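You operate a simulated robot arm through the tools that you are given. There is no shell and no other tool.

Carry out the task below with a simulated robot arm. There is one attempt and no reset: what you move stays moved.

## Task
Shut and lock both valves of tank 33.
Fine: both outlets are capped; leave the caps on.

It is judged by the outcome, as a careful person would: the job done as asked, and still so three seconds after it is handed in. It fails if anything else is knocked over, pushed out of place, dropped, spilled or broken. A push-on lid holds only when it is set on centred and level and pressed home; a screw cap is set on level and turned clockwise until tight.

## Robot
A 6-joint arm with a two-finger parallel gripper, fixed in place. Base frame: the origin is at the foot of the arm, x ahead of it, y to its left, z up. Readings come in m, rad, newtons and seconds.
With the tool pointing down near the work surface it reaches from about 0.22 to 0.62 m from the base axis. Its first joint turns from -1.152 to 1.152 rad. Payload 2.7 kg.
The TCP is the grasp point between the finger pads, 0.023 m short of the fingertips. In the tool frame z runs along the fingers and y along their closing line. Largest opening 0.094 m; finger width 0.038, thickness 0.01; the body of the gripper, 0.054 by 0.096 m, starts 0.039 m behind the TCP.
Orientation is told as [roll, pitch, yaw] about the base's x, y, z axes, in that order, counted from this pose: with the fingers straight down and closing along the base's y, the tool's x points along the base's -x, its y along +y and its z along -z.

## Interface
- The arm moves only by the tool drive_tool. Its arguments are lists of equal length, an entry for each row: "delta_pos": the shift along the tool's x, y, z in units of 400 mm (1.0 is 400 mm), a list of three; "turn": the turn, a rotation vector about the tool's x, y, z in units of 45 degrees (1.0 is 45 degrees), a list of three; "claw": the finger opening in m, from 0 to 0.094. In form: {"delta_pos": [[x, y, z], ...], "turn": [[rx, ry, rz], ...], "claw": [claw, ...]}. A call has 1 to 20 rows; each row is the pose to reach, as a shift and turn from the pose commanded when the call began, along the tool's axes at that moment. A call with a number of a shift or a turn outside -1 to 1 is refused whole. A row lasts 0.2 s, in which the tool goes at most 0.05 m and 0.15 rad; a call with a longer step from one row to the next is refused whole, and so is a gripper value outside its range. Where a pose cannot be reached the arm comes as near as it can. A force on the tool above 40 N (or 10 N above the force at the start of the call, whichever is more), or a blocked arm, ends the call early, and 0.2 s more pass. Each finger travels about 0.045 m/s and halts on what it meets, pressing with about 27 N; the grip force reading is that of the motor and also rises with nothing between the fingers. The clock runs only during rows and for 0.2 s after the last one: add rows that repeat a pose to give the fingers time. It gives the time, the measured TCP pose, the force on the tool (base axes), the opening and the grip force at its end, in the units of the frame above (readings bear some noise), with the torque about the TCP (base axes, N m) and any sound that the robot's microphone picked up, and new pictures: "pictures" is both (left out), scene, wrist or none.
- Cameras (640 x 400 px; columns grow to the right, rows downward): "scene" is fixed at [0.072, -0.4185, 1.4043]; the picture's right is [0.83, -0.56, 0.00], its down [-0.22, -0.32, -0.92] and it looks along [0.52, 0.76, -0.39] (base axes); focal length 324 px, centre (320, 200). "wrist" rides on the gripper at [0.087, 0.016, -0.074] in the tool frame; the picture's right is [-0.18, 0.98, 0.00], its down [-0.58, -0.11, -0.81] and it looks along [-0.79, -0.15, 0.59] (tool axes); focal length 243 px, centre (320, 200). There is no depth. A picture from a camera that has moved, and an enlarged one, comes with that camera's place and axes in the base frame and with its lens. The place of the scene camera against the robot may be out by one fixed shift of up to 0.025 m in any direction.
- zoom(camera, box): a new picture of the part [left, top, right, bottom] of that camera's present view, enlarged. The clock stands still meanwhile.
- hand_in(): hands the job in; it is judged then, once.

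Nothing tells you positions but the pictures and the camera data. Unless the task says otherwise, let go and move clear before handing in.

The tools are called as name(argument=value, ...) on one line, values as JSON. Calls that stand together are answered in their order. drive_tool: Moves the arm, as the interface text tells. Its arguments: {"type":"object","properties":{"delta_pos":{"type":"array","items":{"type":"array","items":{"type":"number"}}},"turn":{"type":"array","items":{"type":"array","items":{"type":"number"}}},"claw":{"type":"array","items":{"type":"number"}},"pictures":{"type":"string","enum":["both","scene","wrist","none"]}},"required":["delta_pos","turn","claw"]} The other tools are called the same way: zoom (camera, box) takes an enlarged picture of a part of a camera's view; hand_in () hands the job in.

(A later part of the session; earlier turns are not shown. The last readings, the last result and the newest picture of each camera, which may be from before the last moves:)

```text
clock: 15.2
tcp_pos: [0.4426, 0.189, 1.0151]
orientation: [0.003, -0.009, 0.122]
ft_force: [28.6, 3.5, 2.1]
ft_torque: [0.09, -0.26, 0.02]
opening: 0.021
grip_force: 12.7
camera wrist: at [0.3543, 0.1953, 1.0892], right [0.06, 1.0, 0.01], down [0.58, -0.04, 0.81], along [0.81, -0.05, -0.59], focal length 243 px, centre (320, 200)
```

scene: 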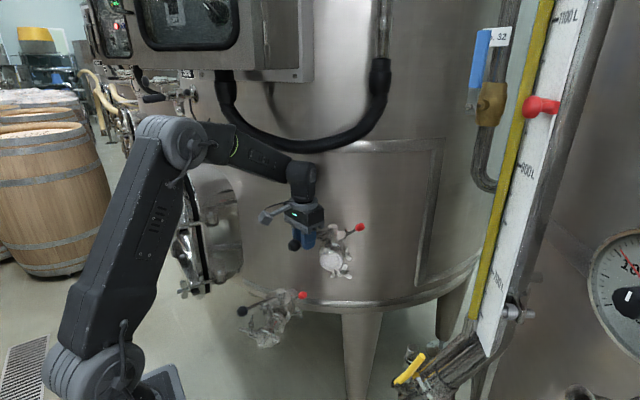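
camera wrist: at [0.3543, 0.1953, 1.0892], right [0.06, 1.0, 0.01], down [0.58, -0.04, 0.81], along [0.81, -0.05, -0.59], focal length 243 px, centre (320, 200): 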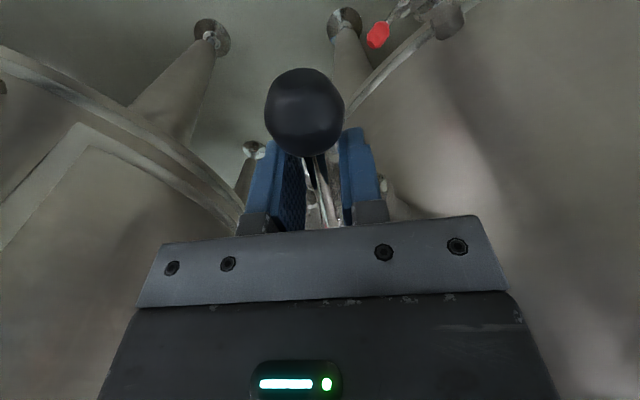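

The lever moves freely; the 28 N is the fingers pinching the back of the knob because I'm slightly too far out. I'll open, slide inward 14 mm, and re-cage.

drive_tool(delta_pos=[[0, 0, 0], [0, 0, 0], [-0.018, 0, 0], [-0.035, 0, 0], [-0.035, 0, 0], [-0.035, 0, 0], [-0.035, 0, 0]], turn=[[0, 0, 0], [0, 0, 0], [0, 0, 0], [0, 0, 0], [0, 0, 0], [0, 0, 0], [0, 0, 0]], claw=[0.035, 0.035, 0.035, 0.035, 0.018, 0.018, 0.018])

```text
clock: 16.8
tcp_pos: [0.4552, 0.1897, 1.0134]
orientation: [0.0, 0.0, 0.121]
ft_force: [0.2, -0.1, 1.0]
ft_torque: [0.02, 0.01, 0.01]
opening: 0.0177
grip_force: 0.0
camera wrist: at [0.3665, 0.1961, 1.0894], right [0.06, 1.0, 0.0], down [0.59, -0.04, 0.81], along [0.8, -0.05, -0.59], focal length 243 px, centre (320, 200)
```

scene: 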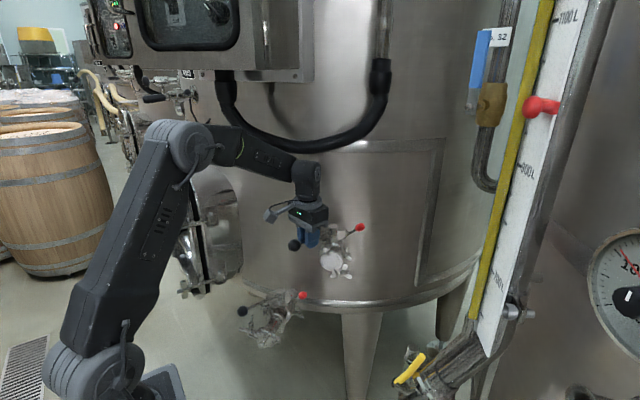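
wrist: 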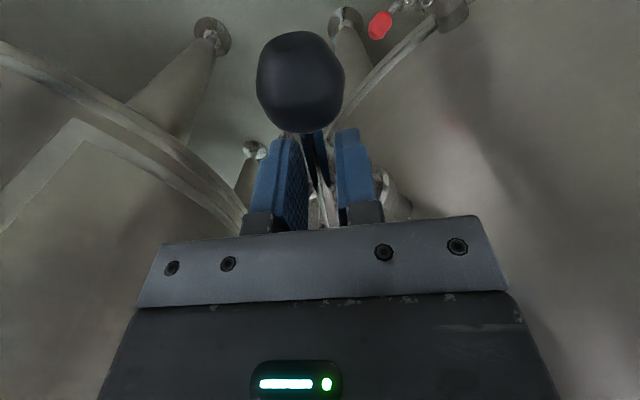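

Free of the knob now, and the lever is at about 185°. I'll continue the clockwise swing another 42°.

drive_tool(delta_pos=[[-0.00115, 0.0219, 0], [-0.0046, 0.0436, 0], [-0.0103, 0.0647, 0], [-0.0181, 0.0852, 0], [-0.0281, 0.1048, 0], [-0.04, 0.1231, 0], [-0.0538, 0.1402, 0], [-0.0538, 0.1402, 0]], turn=[[0, 0, 0.133], [0, 0, 0.267], [0, 0, 0.4], [0, 0, 0.533], [0, 0, 0.667], [0, 0, 0.8], [0, 0, 0.933], [0, 0, 0.933]], claw=[0.018, 0.018, 0.018, 0.018, 0.018, 0.018, 0.018, 0.018])

```text
clock: 18.6
tcp_pos: [0.4672, 0.2466, 1.0114]
orientation: [-0.004, 0.003, -0.612]
ft_force: [-2.5, -0.9, 0.2]
ft_torque: [0.01, -0.01, 0.03]
opening: 0.0192
grip_force: 1.1
camera wrist: at [0.4063, 0.3111, 1.0872], right [0.72, 0.7, 0.0], down [0.42, -0.42, 0.8], along [0.56, -0.58, -0.59], focal length 243 px, centre (320, 200)
```

scene: 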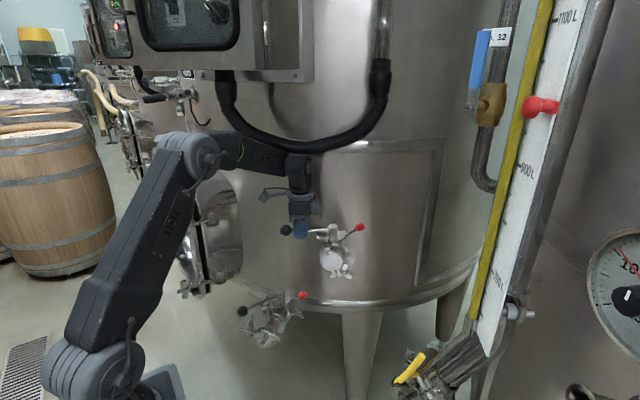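
wrist: 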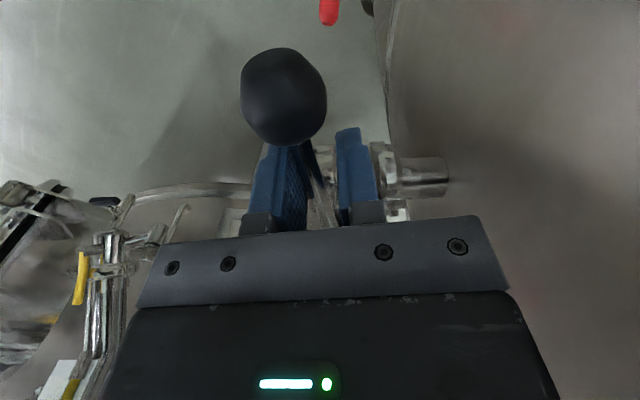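

The lever is at about 146°, with little force. I'll continue in small steps to reach the closed stop.

drive_tool(delta_pos=[[-0.0005, 0.0149, 0], [-0.0021, 0.0298, 0], [-0.0033, 0.0371, 0], [-0.0033, 0.0371, 0]], turn=[[0, 0, 0.089], [0, 0, 0.178], [0, 0, 0.222], [0, 0, 0.222]], claw=[0.018, 0.018, 0.018, 0.018])

zoom(camera="scene", box=[270, 200, 370, 280])

```text
clock: 19.6
tcp_pos: [0.4719, 0.2548, 1.007]
orientation: [-0.021, 0.006, -0.787]
ft_force: [-2.6, -5.2, 0.9]
ft_torque: [0.0, -0.01, 0.16]
opening: 0.0204
grip_force: 2.2
camera wrist: at [0.4258, 0.3293, 1.0823], right [0.83, 0.56, -0.02], down [0.35, -0.48, 0.81], along [0.44, -0.67, -0.59], focal length 243 px, centre (320, 200)
```

scene: 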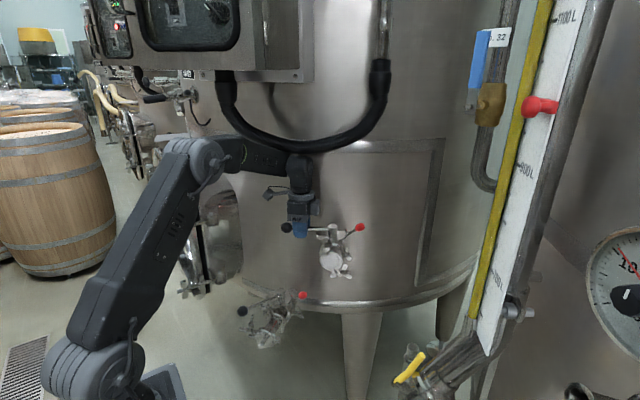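
wrist: 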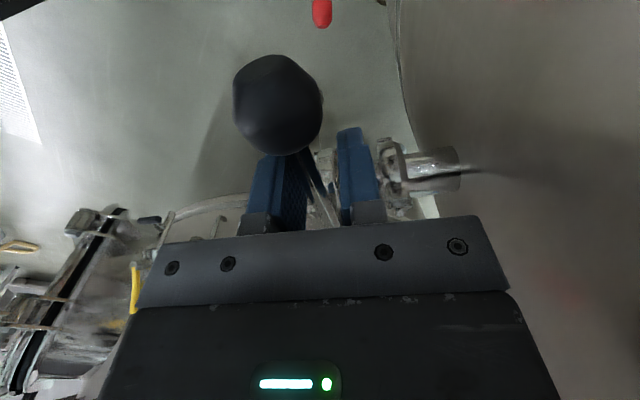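

```text
5.00 times, centred on (320, 240) of scene
camera zoom: at [0.0709, -0.4202, 1.4038], right [0.83, -0.56, 0.0], down [-0.22, -0.32, -0.92], along [0.52, 0.76, -0.39], focal length 1617 px, centre (320, 0)
```

zoom: 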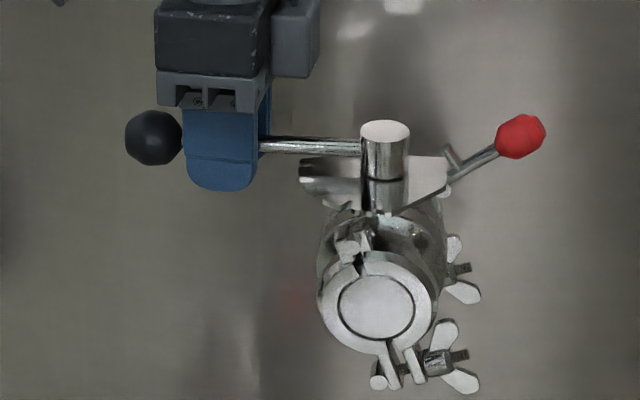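

The plate stays put while the lever turns, so the plate is fixed. The lever is at about 140° and nearly perpendicular to the pipe. I'll press gently on to find the end stop.

drive_tool(delta_pos=[[0.0, 0.008, 0], [-0.0005, 0.016, 0], [-0.001, 0.022, 0], [-0.001, 0.022, 0]], turn=[[0, 0, 0.03], [0, 0, 0.06], [0, 0, 0.08], [0, 0, 0.08]], claw=[0.018, 0.018, 0.018, 0.018], pictures="wrist")

zoom(camera="scene", box=[270, 200, 370, 280])

```text
clock: 20.6
tcp_pos: [0.4768, 0.258, 1.0059]
orientation: [-0.033, 0.003, -0.849]
ft_force: [-19.1, -25.5, 12.2]
ft_torque: [0.07, 0.27, 0.68]
opening: 0.0318
grip_force: 15.8
camera wrist: at [0.435, 0.3361, 1.0798], right [0.86, 0.51, -0.03], down [0.32, -0.49, 0.81], along [0.4, -0.7, -0.59], focal length 243 px, centre (320, 200)
```

wrist: 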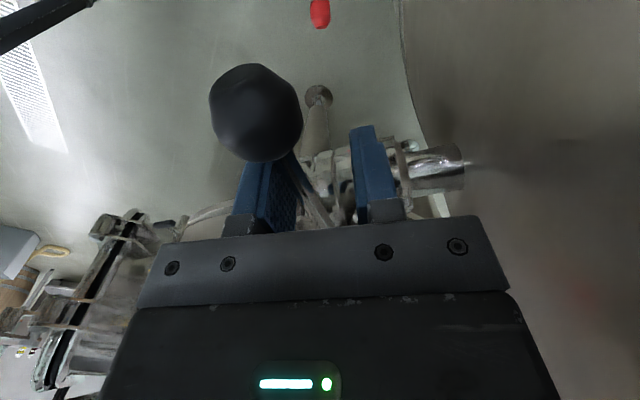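

```text
5.00 times, centred on (320, 240) of scene
camera zoom: at [0.0699, -0.4208, 1.4036], right [0.83, -0.56, 0.0], down [-0.22, -0.32, -0.92], along [0.52, 0.76, -0.39], focal length 1617 px, centre (320, 0)
```

zoom: 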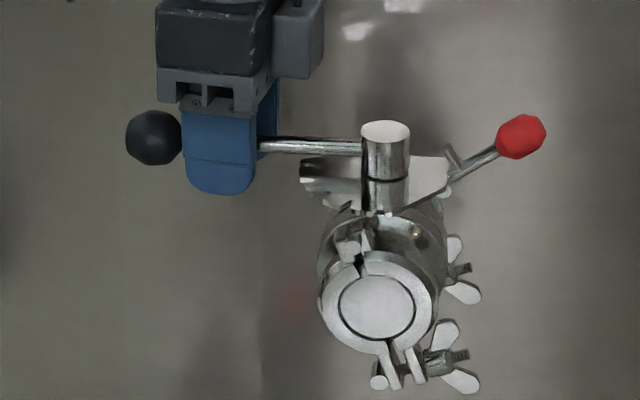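

The lever hit its closed stop: the force rose to about 32 N with no further motion, and the lever is perpendicular to the pipe. I'll relax, open and lift off.

drive_tool(delta_pos=[[0.0005, -0.01, 0], [0.001, -0.02, 0], [0.001, -0.02, 0], [0.001, -0.02, 0], [0.001, -0.02, -0.05], [0.001, -0.02, -0.1], [0.001, -0.02, -0.15], [0.001, -0.02, -0.2], [0.001, -0.02, -0.2]], turn=[[0, 0, -0.06], [0, 0, -0.12], [0, 0, -0.12], [0, 0, -0.12], [0, 0, -0.12], [0, 0, -0.12], [0, 0, -0.12], [0, 0, -0.12], [0, 0, -0.12]], claw=[0.03, 0.06, 0.06, 0.06, 0.06, 0.06, 0.06, 0.06, 0.06])

zoom(camera="scene", box=[270, 200, 370, 280])

```text
clock: 22.4
tcp_pos: [0.4498, 0.2396, 1.0095]
orientation: [-0.205, 0.045, -0.761]
ft_force: [6.7, -1.2, -2.6]
ft_torque: [-0.05, -0.02, -0.19]
opening: 0.0617
grip_force: 1.6
stopped in row 8: the arm was blocked; the commanded pose is now the measured one
camera wrist: at [0.4102, 0.3204, 1.0835], right [0.79, 0.58, -0.21], down [0.49, -0.38, 0.78], along [0.37, -0.72, -0.58], focal length 243 px, centre (320, 200)
```

scene: 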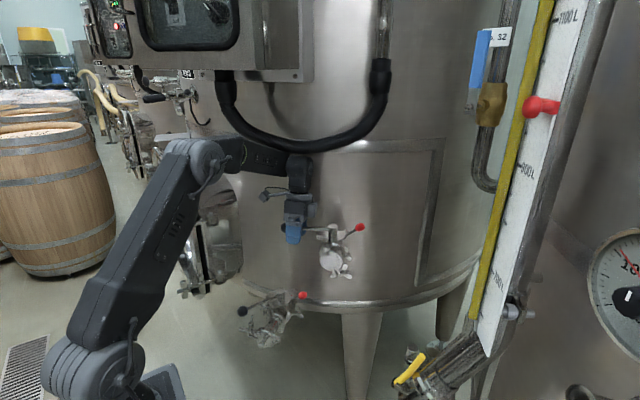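
wrist: 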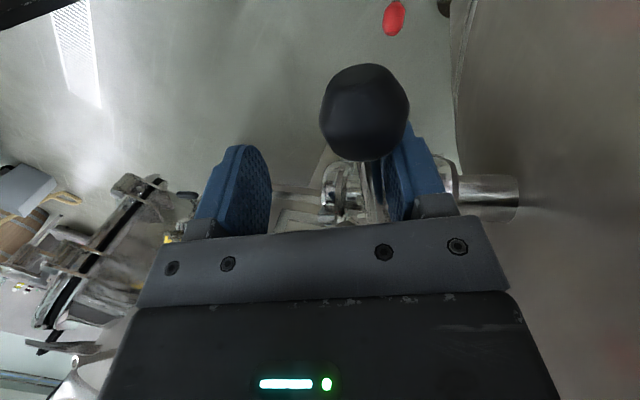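

```text
5.00 times, centred on (320, 240) of scene
camera zoom: at [0.0722, -0.4185, 1.4043], right [0.83, -0.56, 0.0], down [-0.22, -0.32, -0.92], along [0.52, 0.76, -0.39], focal length 1617 px, centre (320, 0)
```

zoom: 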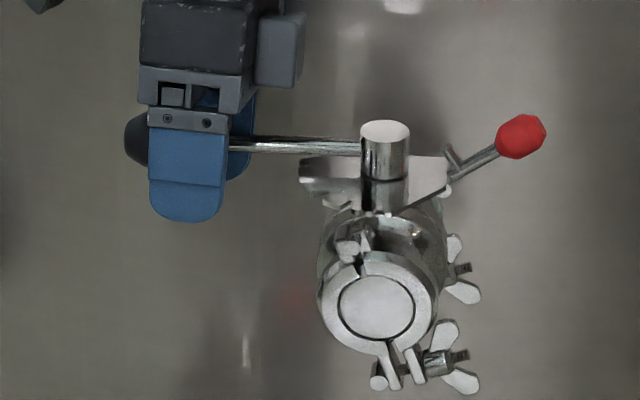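

The lift was blocked. The hose that droops from the control box seems to be at the arm's wrist, so I'll examine that contact before moving.

zoom(camera="scene", box=[200, 60, 400, 250])

zoom(camera="scene", box=[220, 110, 340, 200])

zoom(camera="wrist", box=[0, 0, 640, 400])

```text
2.11 times, centred on (300, 155) of scene
camera zoom: at [0.0722, -0.4185, 1.4043], right [0.83, -0.56, 0.0], down [-0.22, -0.32, -0.92], along [0.52, 0.76, -0.39], focal length 681 px, centre (362, 295)
```

zoom: 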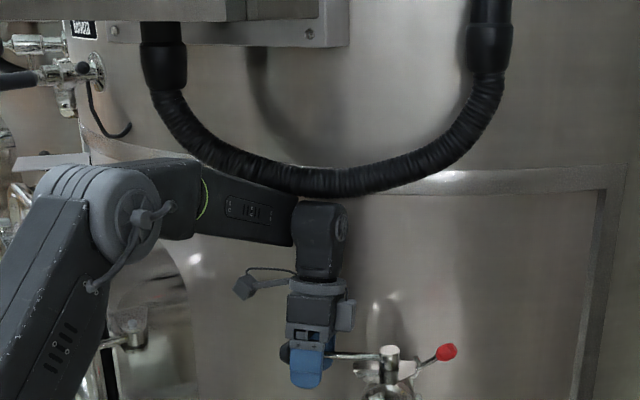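

```text
4.44 times, centred on (280, 155) of scene
camera zoom: at [0.0722, -0.4185, 1.4043], right [0.83, -0.56, 0.0], down [-0.22, -0.32, -0.92], along [0.52, 0.76, -0.39], focal length 1438 px, centre (498, 400)
```

zoom: 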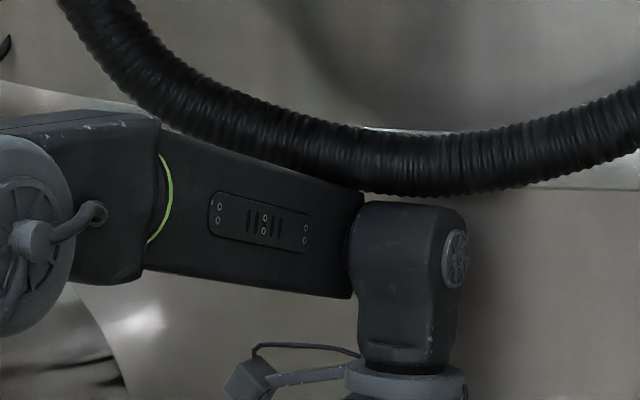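

```text
1.00 times, centred on (320, 200) of wrist (not enlarged: the box is as wide or as high as the picture)
camera zoom: at [0.4102, 0.3204, 1.0835], right [0.79, 0.58, -0.21], down [0.49, -0.38, 0.78], along [0.37, -0.72, -0.58], focal length 243 px, centre (320, 200)
```

zoom: 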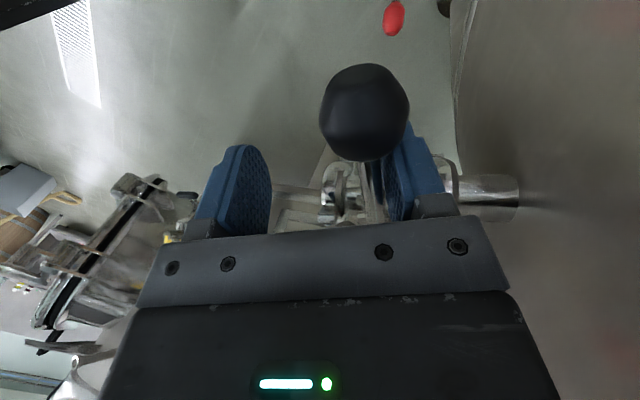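

The hose's low point hangs at about (0.5, 0.33, 1.2), right over the wrist, and it stopped the lift. I'll lean the wrist outward, away from tank and hose, pivoting about the lever rod. Then I'll withdraw along the tilted tool axis so the lever isn't dragged.

drive_tool(delta_pos=[[0, 0.012, 0.0], [0, 0.025, 0.0], [0, 0.037, 0.0], [0, 0.045, 0.0], [0, 0.045, 0.0], [0, 0.045, 0.0], [0, 0.045, 0]], turn=[[-0.13, 0, 0], [-0.26, 0, 0], [-0.39, 0, 0], [-0.52, 0, 0], [-0.65, 0, 0], [-0.76, 0, 0], [-0.76, 0, 0]], claw=[0.062, 0.062, 0.062, 0.062, 0.062, 0.062, 0.062])

zoom(camera="scene", box=[220, 110, 380, 280])

```text
clock: 24.0
tcp_pos: [0.4591, 0.2515, 1.0062]
orientation: [0.392, 0.048, -0.759]
ft_force: [0.0, 0.0, -0.1]
ft_torque: [0.0, -0.01, 0.02]
opening: 0.062
grip_force: 0.1
camera wrist: at [0.391, 0.3011, 1.0859], right [0.77, 0.52, 0.37], down [0.16, -0.72, 0.68], along [0.61, -0.46, -0.64], focal length 243 px, centre (320, 200)
```

scene: 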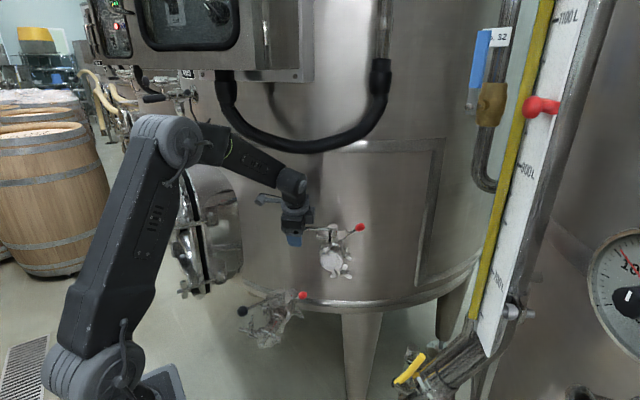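
wrist: 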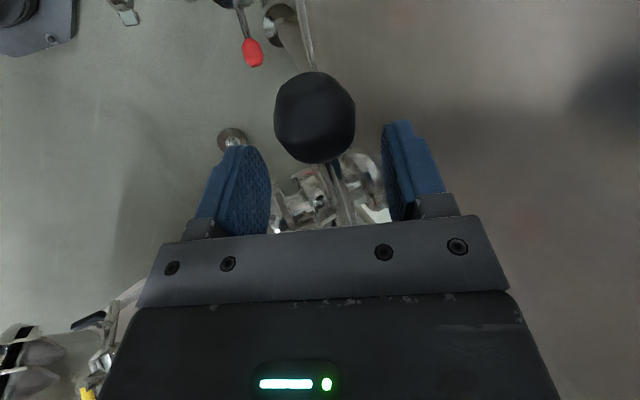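

```text
2.35 times, centred on (300, 195) of scene
camera zoom: at [0.072, -0.4185, 1.4043], right [0.83, -0.56, 0.0], down [-0.22, -0.32, -0.92], along [0.52, 0.76, -0.39], focal length 761 px, centre (367, 212)
```

zoom: 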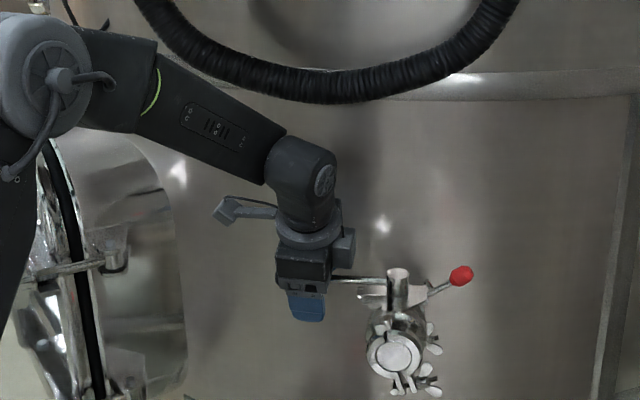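

Clean: zero force, rod centred between the fingers, wrist clear of the hose. Withdrawing along the tool axis.

drive_tool(delta_pos=[[0, 0, -0.05], [0, 0, -0.1], [0, 0, -0.15], [0, 0, -0.2], [0, 0, -0.22], [0, 0, -0.22]], turn=[[0, 0, 0], [0, 0, 0], [0, 0, 0], [0, 0, 0], [0, 0, 0], [0, 0, 0]], claw=[0.062, 0.062, 0.062, 0.062, 0.062, 0.062])

zoom(camera="scene", box=[270, 200, 370, 280])

```text
clock: 25.4
tcp_pos: [0.44, 0.2253, 1.0875]
orientation: [0.388, 0.047, -0.761]
ft_force: [0.6, -0.9, 0.1]
ft_torque: [0.0, 0.01, 0.01]
opening: 0.062
grip_force: 0.1
camera wrist: at [0.3706, 0.2744, 1.1674], right [0.77, 0.52, 0.36], down [0.17, -0.72, 0.68], along [0.61, -0.46, -0.64], focal length 243 px, centre (320, 200)
```

scene: 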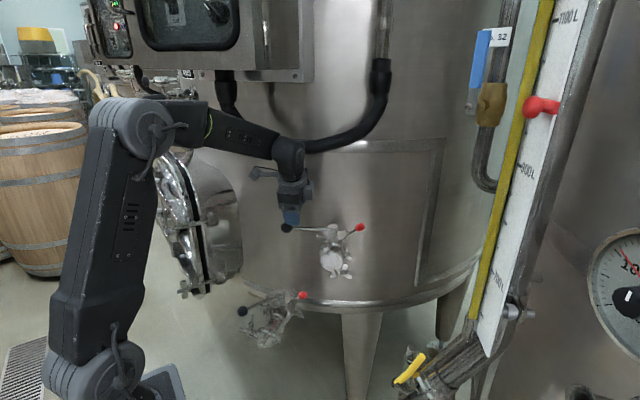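
wrist: 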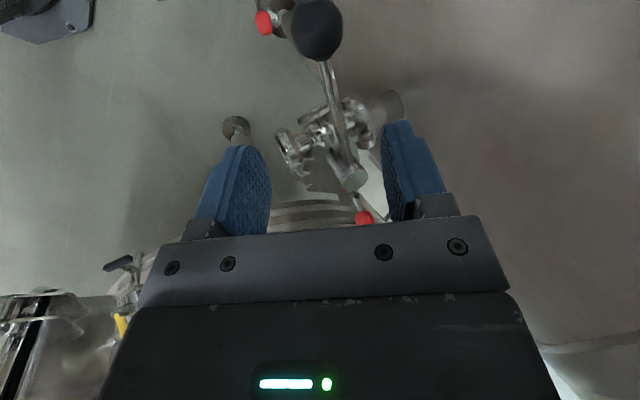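

```text
5.00 times, centred on (320, 240) of scene
camera zoom: at [0.072, -0.4185, 1.4043], right [0.83, -0.56, 0.0], down [-0.22, -0.32, -0.92], along [0.52, 0.76, -0.39], focal length 1617 px, centre (320, 0)
```

zoom: 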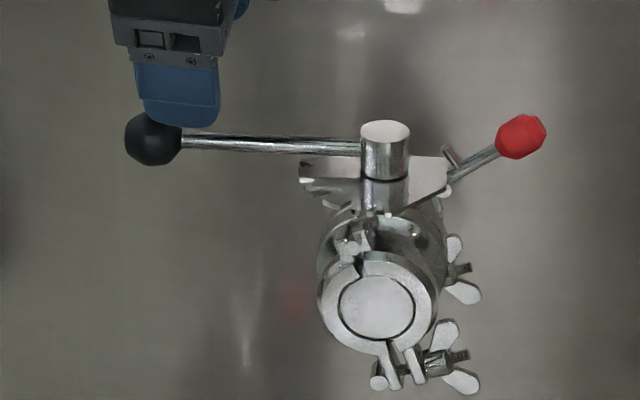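

The upper lever stands closed, perpendicular to the pipe. Looking at the lock parts from this angle.

zoom(camera="wrist", box=[270, 60, 420, 230])

zoom(camera="scene", box=[325, 215, 370, 250])

```text
2.35 times, centred on (345, 145) of wrist
camera zoom: at [0.3706, 0.2744, 1.1674], right [0.77, 0.52, 0.36], down [0.17, -0.72, 0.68], along [0.61, -0.46, -0.64], focal length 571 px, centre (261, 329)
```

zoom: 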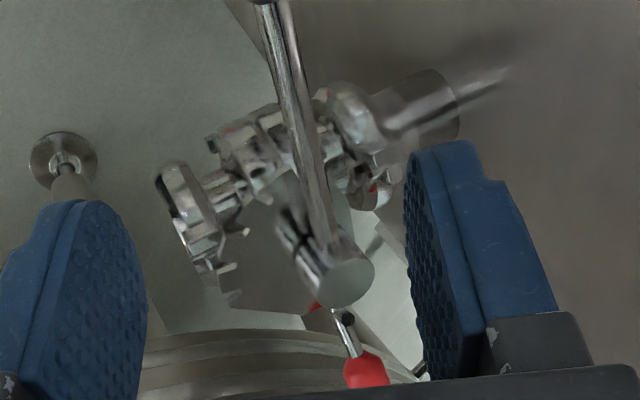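

```text
11.43 times, centred on (348, 232) of scene
camera zoom: at [0.072, -0.4185, 1.4043], right [0.83, -0.56, 0.0], down [-0.22, -0.32, -0.92], along [0.52, 0.76, -0.39], focal length 3697 px, centre (6, -171)
```

zoom: 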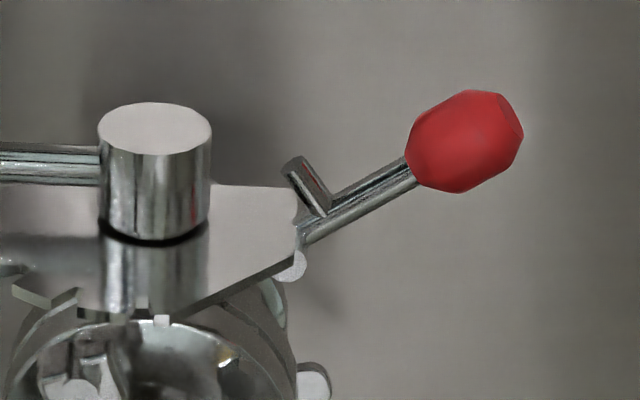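

The upper lever is closed and released. The red knob is near (0.598, 0.146, 1.015), hinged at the plate edge. Next I'll retreat to open space, level the tool and plan a push on the red lever from its outer side with the wrist leaned away from the hose.

drive_tool(delta_pos=[[0, -0.05, -0.02], [0, -0.1, -0.05], [0, -0.14, -0.06], [0, -0.18, -0.06], [0, -0.2, -0.06], [0, -0.2, -0.06]], turn=[[0.1, -0.012, 0], [0.2, -0.024, 0], [0.3, -0.036, 0], [0.4, -0.048, 0], [0.497, -0.06, 0], [0.497, -0.06, 0]], claw=[0.062, 0.062, 0.03, 0.0, 0.0, 0.0], pictures="none")

```text
clock: 26.8
tcp_pos: [0.3824, 0.1654, 1.08]
orientation: [-0.002, 0.0, -0.768]
ft_force: [-0.4, 0.2, -0.2]
ft_torque: [-0.02, -0.01, 0.0]
opening: 0.0002
grip_force: 27.3
```

drive_tool(delta_pos=[[-0.03, -0.03, -0.06], [-0.07, -0.07, -0.12], [-0.11, -0.11, -0.18], [-0.15, -0.15, -0.24], [-0.19, -0.19, -0.25], [-0.2085, -0.2157, -0.25], [-0.2085, -0.2157, -0.25]], turn=[[0, 0, -0.165], [0, 0, -0.33], [0, 0, -0.5], [0, 0, -0.66], [0, 0, -0.83], [0, 0, -1], [0, 0, -1]], claw=[0, 0, 0, 0, 0, 0, 0], pictures="none")

drive_tool(delta_pos=[[-0.05, -0.01, 0], [-0.1, -0.02, 0], [-0.15, -0.03, 0], [-0.2, -0.04, 0], [-0.25, -0.05, 0], [-0.25, -0.05, 0], [-0.25, -0.05, 0]], turn=[[0, 0, -0.165], [0, 0, -0.33], [0, 0, -0.5], [0, 0, -0.66], [0, 0, -0.83], [0, 0, -1], [0, 0, -1]], claw=[0, 0, 0, 0, 0, 0, 0])

```text
clock: 28.4
tcp_pos: [0.3819, 0.0458, 1.1805]
orientation: [0.001, -0.001, 0.02]
ft_force: [-0.3, -0.2, 0.2]
ft_torque: [0.01, -0.01, 0.01]
opening: 0.0001
grip_force: 26.3
```

```text
clock: 30.0
tcp_pos: [0.4834, 0.0266, 1.1795]
orientation: [0.0, 0.001, 0.805]
ft_force: [0.0, -0.6, 0.2]
ft_torque: [0.0, 0.04, 0.01]
opening: 0.0001
grip_force: 26.5
camera wrist: at [0.4115, -0.0224, 1.2547], right [-0.58, 0.81, 0.0], down [0.48, 0.34, 0.81], along [0.66, 0.47, -0.59], focal length 243 px, centre (320, 200)
```

scene: 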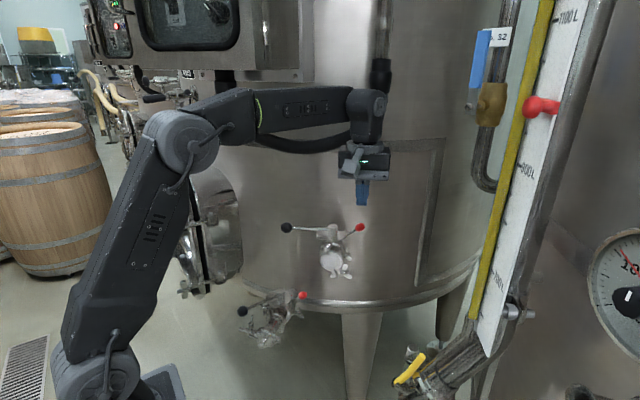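
wrist: 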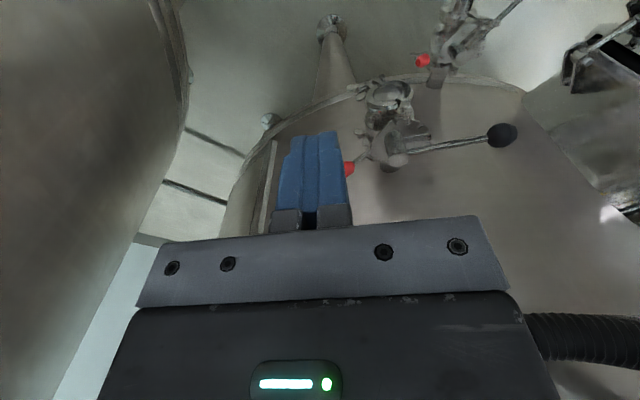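

zoom(camera="wrist", box=[320, 80, 440, 200])

```text
3.33 times, centred on (380, 140) of wrist
camera zoom: at [0.4115, -0.0224, 1.2547], right [-0.58, 0.81, 0.0], down [0.48, 0.34, 0.81], along [0.66, 0.47, -0.59], focal length 809 px, centre (120, 400)
```

zoom: 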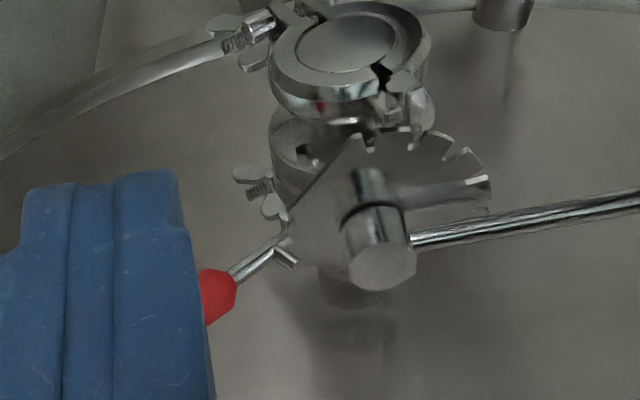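

The handle sits over the black-marked notch, so the upper valve is shut. I'll move the closed fingers to the outer side of the red knob, with the wrist leaned back from the hose.

drive_tool(delta_pos=[[0, -0.06, 0], [-0.05, -0.113, 0], [-0.13, -0.113, 0.04], [-0.23, -0.113, 0.08], [-0.33, -0.113, 0.12], [-0.4165, -0.113, 0.16], [-0.4165, -0.113, 0.2], [-0.4165, -0.113, 0.2]], turn=[[0, -0.127, 0], [0, -0.254, 0], [0, -0.381, 0], [0, -0.508, 0], [0, -0.637, 0], [0, -0.637, 0], [0, -0.637, 0], [0, -0.637, 0]], claw=[0, 0, 0, 0, 0, 0, 0, 0])

zoom(camera="scene", box=[290, 80, 450, 280])

```text
clock: 31.8
tcp_pos: [0.6305, 0.1144, 1.0992]
orientation: [0.001, -0.5, 0.803]
ft_force: [-0.3, 0.1, -0.2]
ft_torque: [0.02, -0.01, -0.03]
opening: 0.0001
grip_force: 27.0
camera wrist: at [0.5424, 0.0476, 1.1232], right [-0.6, 0.8, 0.09], down [0.16, 0.01, 0.99], along [0.79, 0.6, -0.14], focal length 243 px, centre (320, 200)
```

scene: 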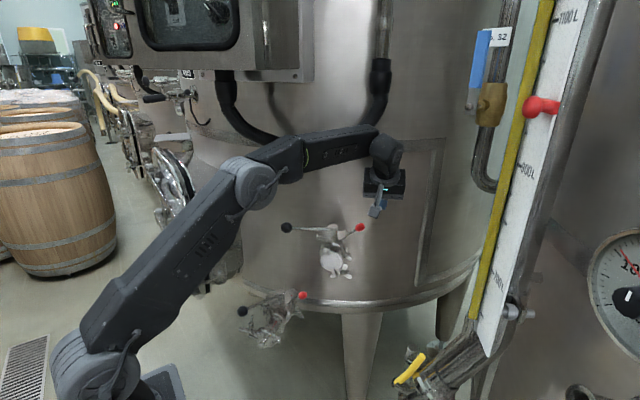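
wrist: 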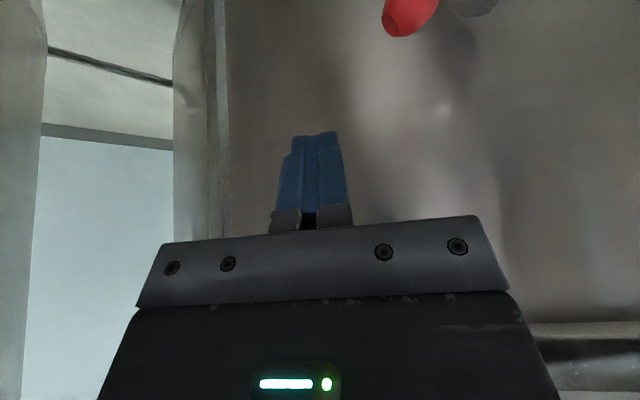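

```text
2.00 times, centred on (370, 180) of scene
camera zoom: at [0.072, -0.4185, 1.4043], right [0.83, -0.56, 0.0], down [-0.22, -0.32, -0.92], along [0.52, 0.76, -0.39], focal length 647 px, centre (220, 240)
```

zoom: 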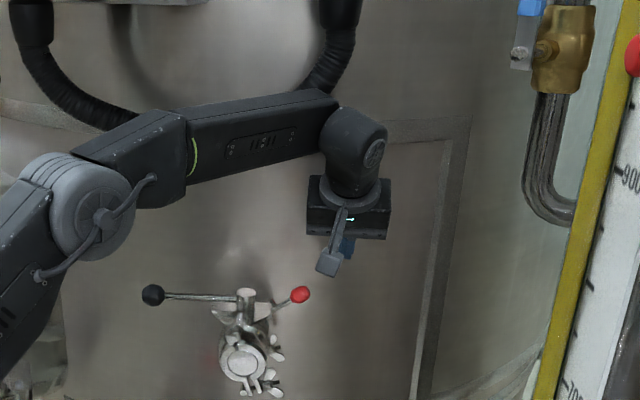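

drive_tool(delta_pos=[[0.028, 0, 0.052], [0.057, 0, 0.104], [0.0851, 0, 0.1558], [0.0851, 0, 0.1558]], turn=[[0, 0, 0], [0, 0, 0], [0, 0, 0], [0, 0, 0]], claw=[0, 0, 0, 0])

zoom(camera="scene", box=[310, 180, 410, 260])

```text
clock: 32.8
tcp_pos: [0.6306, 0.1165, 1.0267]
orientation: [0.0, -0.499, 0.804]
ft_force: [-0.6, -0.2, -0.1]
ft_torque: [0.01, 0.0, -0.01]
opening: 0.0
grip_force: 27.0
camera wrist: at [0.542, 0.0485, 1.0521], right [-0.6, 0.8, 0.09], down [0.16, 0.01, 0.99], along [0.79, 0.6, -0.14], focal length 243 px, centre (320, 200)
```

scene: 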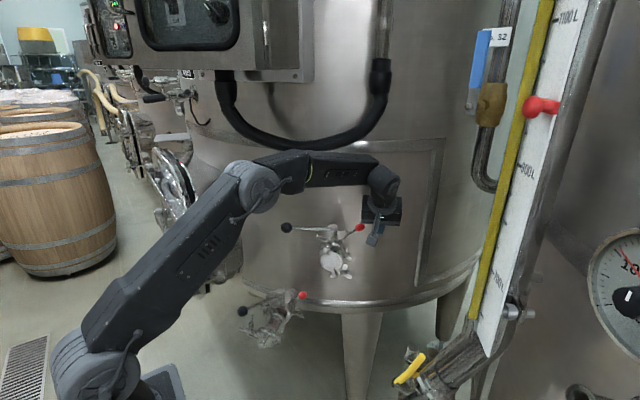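
wrist: 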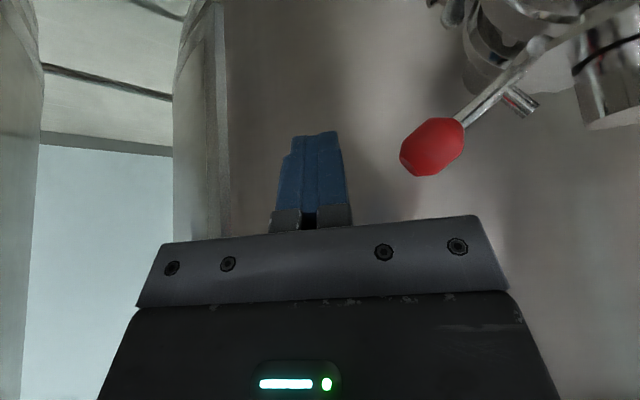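

```text
5.00 times, centred on (360, 220) of scene
camera zoom: at [0.072, -0.4185, 1.4043], right [0.83, -0.56, 0.0], down [-0.22, -0.32, -0.92], along [0.52, 0.76, -0.39], focal length 1617 px, centre (120, 100)
```

zoom: 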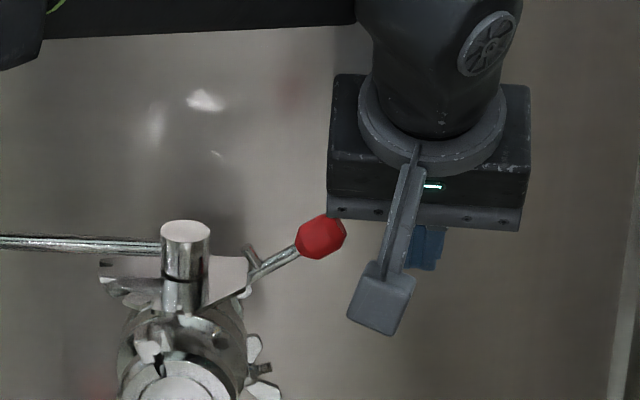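

Clear wrist view: the red knob is at about (0.594, 0.156, 1.018), just left of the fingers. I'll push it slowly inward and up along its arc.

drive_tool(delta_pos=[[0, 0.04, 0], [0, 0.07, 0], [-0.006, 0.095, -0.011], [-0.012, 0.115, -0.022], [-0.017, 0.135, -0.031], [-0.0192, 0.155, -0.0351], [-0.0192, 0.155, -0.0351]], turn=[[0, 0, 0], [0, 0, 0], [0, 0, 0], [0, 0, 0], [0, 0, 0], [0, 0, 0], [0, 0, 0]], claw=[0, 0, 0, 0, 0, 0, 0])

zoom(camera="scene", box=[310, 180, 410, 260])

```text
clock: 34.1
tcp_pos: [0.5914, 0.1508, 1.0492]
orientation: [-0.013, -0.509, 0.805]
ft_force: [-0.6, -3.1, 3.1]
ft_torque: [0.03, 0.02, 0.07]
opening: 0.0
grip_force: 27.2
stopped in row 6: the force on the tool passed its limit at 42 N (the readings are from after the stop); the commanded pose is now the measured one
camera wrist: at [0.5031, 0.0844, 1.0726], right [-0.59, 0.8, 0.08], down [0.15, 0.01, 0.99], along [0.79, 0.6, -0.13], focal length 243 px, centre (320, 200)
```

scene: 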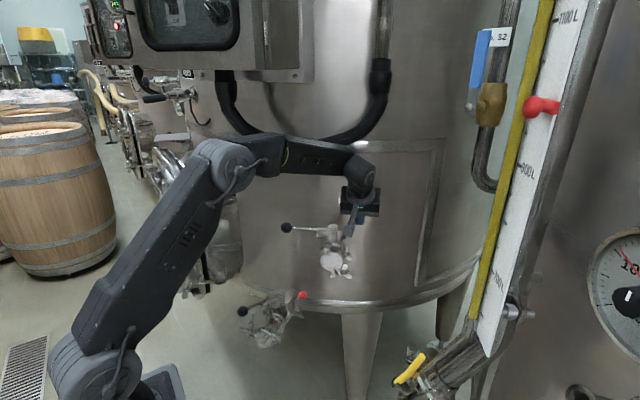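
wrist: 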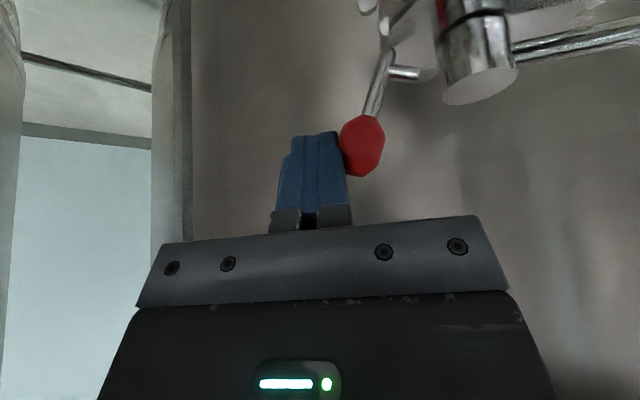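

```text
5.00 times, centred on (360, 220) of scene
camera zoom: at [0.0719, -0.4185, 1.4043], right [0.83, -0.56, 0.0], down [-0.22, -0.32, -0.92], along [0.52, 0.76, -0.39], focal length 1617 px, centre (120, 100)
```

zoom: 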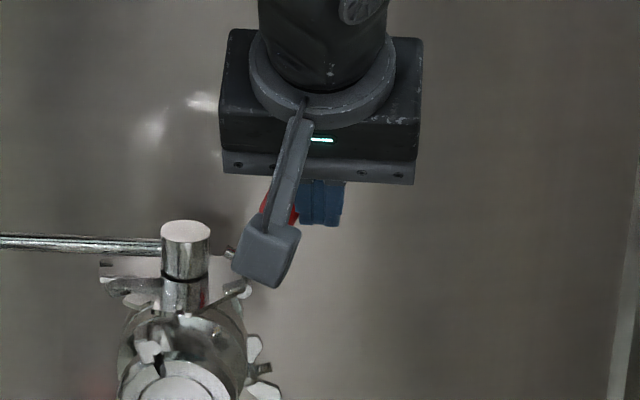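

The red lever swung up, and the push stopped at 42 N. I'll check where its peg is relative to the stem.

zoom(camera="wrist", box=[320, 0, 520, 190])

zoom(camera="scene", box=[330, 215, 375, 250])

```text
2.11 times, centred on (420, 95) of wrist
camera zoom: at [0.5031, 0.0844, 1.0726], right [-0.59, 0.8, 0.08], down [0.15, 0.01, 0.99], along [0.79, 0.6, -0.13], focal length 511 px, centre (110, 421)
```

zoom: 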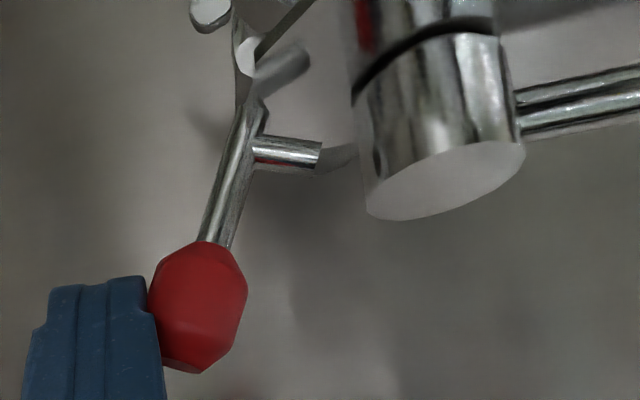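

```text
11.43 times, centred on (352, 232) of scene
camera zoom: at [0.0719, -0.4185, 1.4043], right [0.83, -0.56, 0.0], down [-0.22, -0.32, -0.92], along [0.52, 0.76, -0.39], focal length 3697 px, centre (-51, -171)
```

zoom: 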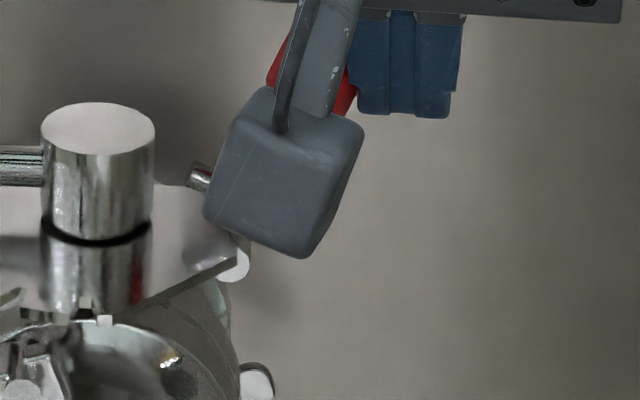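

drive_tool(delta_pos=[[0, 0.006, 0], [0, 0.012, 0], [0, 0.018, 0], [0, 0.024, 0], [0, 0.03, 0]], turn=[[0, 0, 0], [0, 0, 0], [0, 0, 0], [0, 0, 0], [0, 0, 0]], claw=[0, 0, 0, 0, 0])

zoom(camera="wrist", box=[320, 0, 520, 190])

```text
clock: 35.3
tcp_pos: [0.5844, 0.1599, 1.0528]
orientation: [-0.015, -0.516, 0.804]
ft_force: [-3.6, -15.5, 28.2]
ft_torque: [0.01, 0.35, 0.22]
opening: 0.0
grip_force: 27.0
camera wrist: at [0.4948, 0.092, 1.0751], right [-0.59, 0.8, 0.08], down [0.14, 0.01, 0.99], along [0.79, 0.6, -0.12], focal length 243 px, centre (320, 200)
```

scene: 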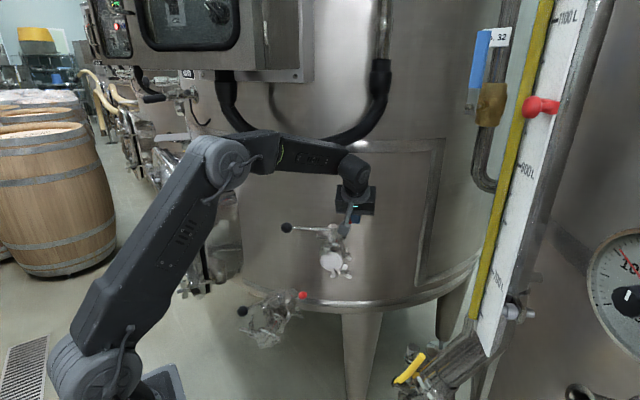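
wrist: 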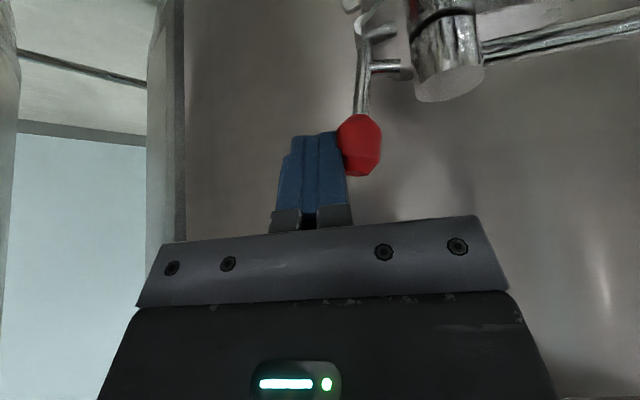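

```text
2.11 times, centred on (420, 95) of wrist
camera zoom: at [0.4948, 0.092, 1.0751], right [-0.59, 0.8, 0.08], down [0.14, 0.01, 0.99], along [0.79, 0.6, -0.12], focal length 511 px, centre (110, 421)
```

zoom: 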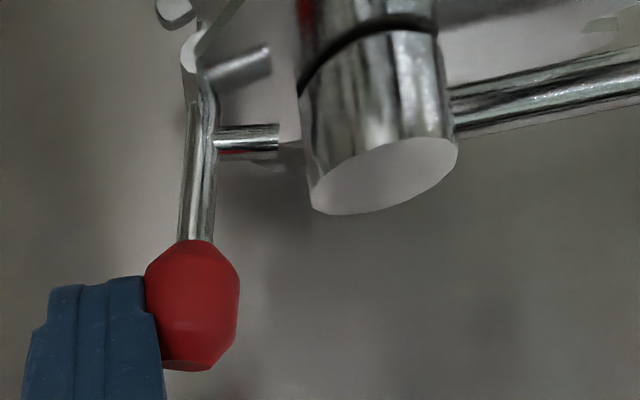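

The lever keeps rotating inward (about 80° now) with moderate force. I'll keep pushing gently, easing the vertical preload.

drive_tool(delta_pos=[[0.002, 0.002, 0.004], [0.003, 0.009, 0.006], [0.003, 0.016, 0.006], [0.003, 0.023, 0.006], [0.003, 0.03, 0.006], [0.003, 0.036, 0.006]], turn=[[0, 0, 0], [0, 0, 0], [0, 0, 0], [0, 0, 0], [0, 0, 0], [0, 0, 0]], claw=[0, 0, 0, 0, 0, 0])

zoom(camera="wrist", box=[320, 0, 520, 190])

```text
clock: 35.9
tcp_pos: [0.583, 0.1611, 1.0536]
orientation: [-0.019, -0.52, 0.808]
ft_force: [-0.2, 0.0, 0.1]
ft_torque: [0.02, 0.01, 0.01]
opening: 0.0
grip_force: 26.8
stopped in row 3: the force on the tool passed its limit at 43 N (the readings are from after the stop); the commanded pose is now the measured one
camera wrist: at [0.4935, 0.0944, 1.0744], right [-0.59, 0.8, 0.08], down [0.14, 0.01, 0.99], along [0.79, 0.6, -0.12], focal length 243 px, centre (320, 200)
```

scene: 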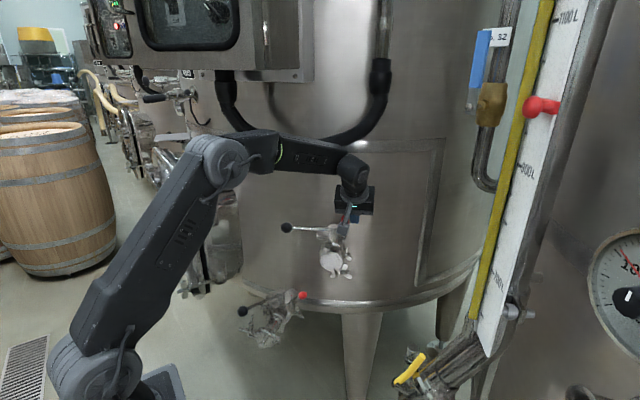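
wrist: 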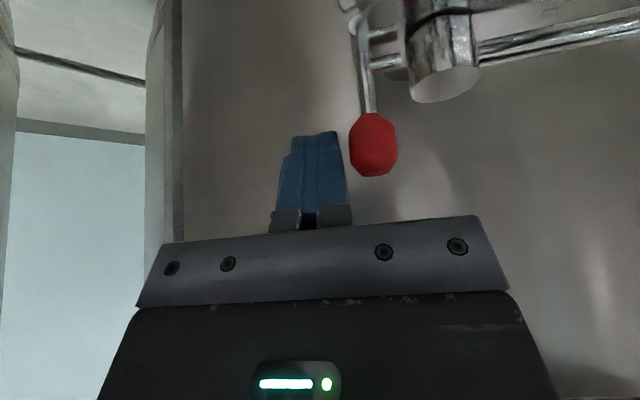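

```text
2.11 times, centred on (420, 95) of wrist
camera zoom: at [0.4935, 0.0944, 1.0744], right [-0.59, 0.8, 0.08], down [0.14, 0.01, 0.99], along [0.79, 0.6, -0.12], focal length 511 px, centre (110, 421)
```

zoom: 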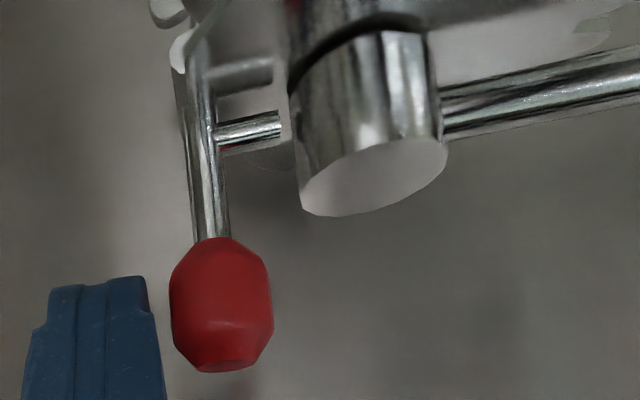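

The lever snapped past centre on its own, away from the finger, and its peg now points right at the stem. I'll nudge it again lightly to see whether it has seated at its end stop.

drive_tool(delta_pos=[[0, 0.006, 0], [0, 0.012, 0], [0, 0.018, 0], [0, 0.024, 0], [0, 0.03, 0], [0, 0.036, 0]], turn=[[0, 0, 0], [0, 0, 0], [0, 0, 0], [0, 0, 0], [0, 0, 0], [0, 0, 0]], claw=[0, 0, 0, 0, 0, 0])

zoom(camera="wrist", box=[320, 0, 520, 190])

```text
clock: 37.3
tcp_pos: [0.5751, 0.1661, 1.0535]
orientation: [-0.031, -0.526, 0.805]
ft_force: [25.7, -25.7, 9.1]
ft_torque: [-0.26, -0.28, 0.25]
opening: 0.0
grip_force: 27.2
camera wrist: at [0.4859, 0.1001, 1.0757], right [-0.59, 0.81, 0.07], down [0.13, 0.01, 0.99], along [0.8, 0.59, -0.11], focal length 243 px, centre (320, 200)
```

scene: 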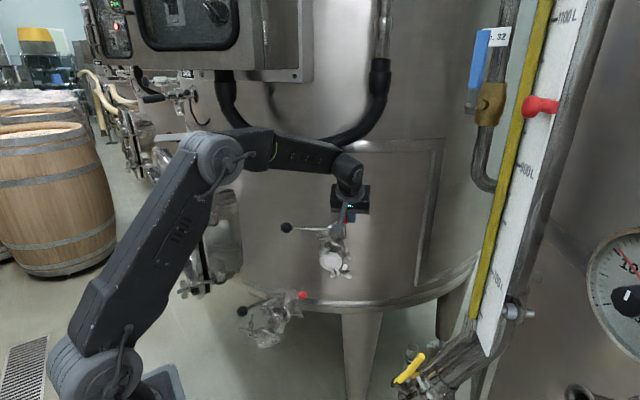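
wrist: 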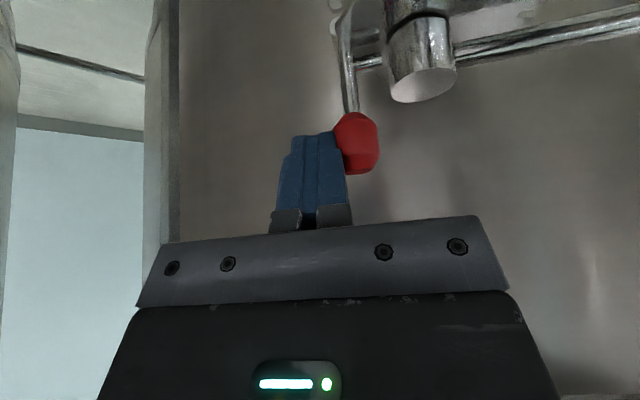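

```text
2.11 times, centred on (420, 95) of wrist
camera zoom: at [0.4859, 0.1001, 1.0757], right [-0.59, 0.81, 0.07], down [0.13, 0.01, 0.99], along [0.8, 0.59, -0.11], focal length 511 px, centre (110, 421)
```

zoom: 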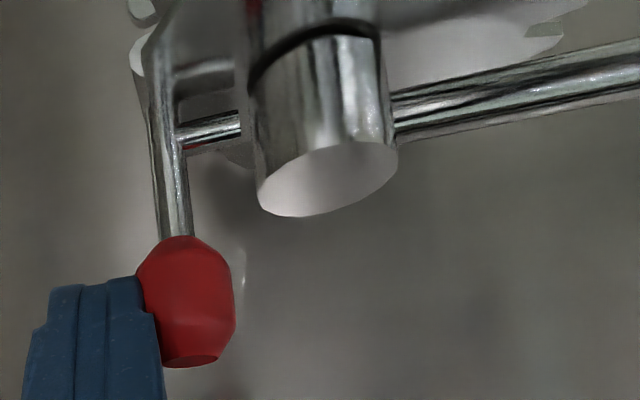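

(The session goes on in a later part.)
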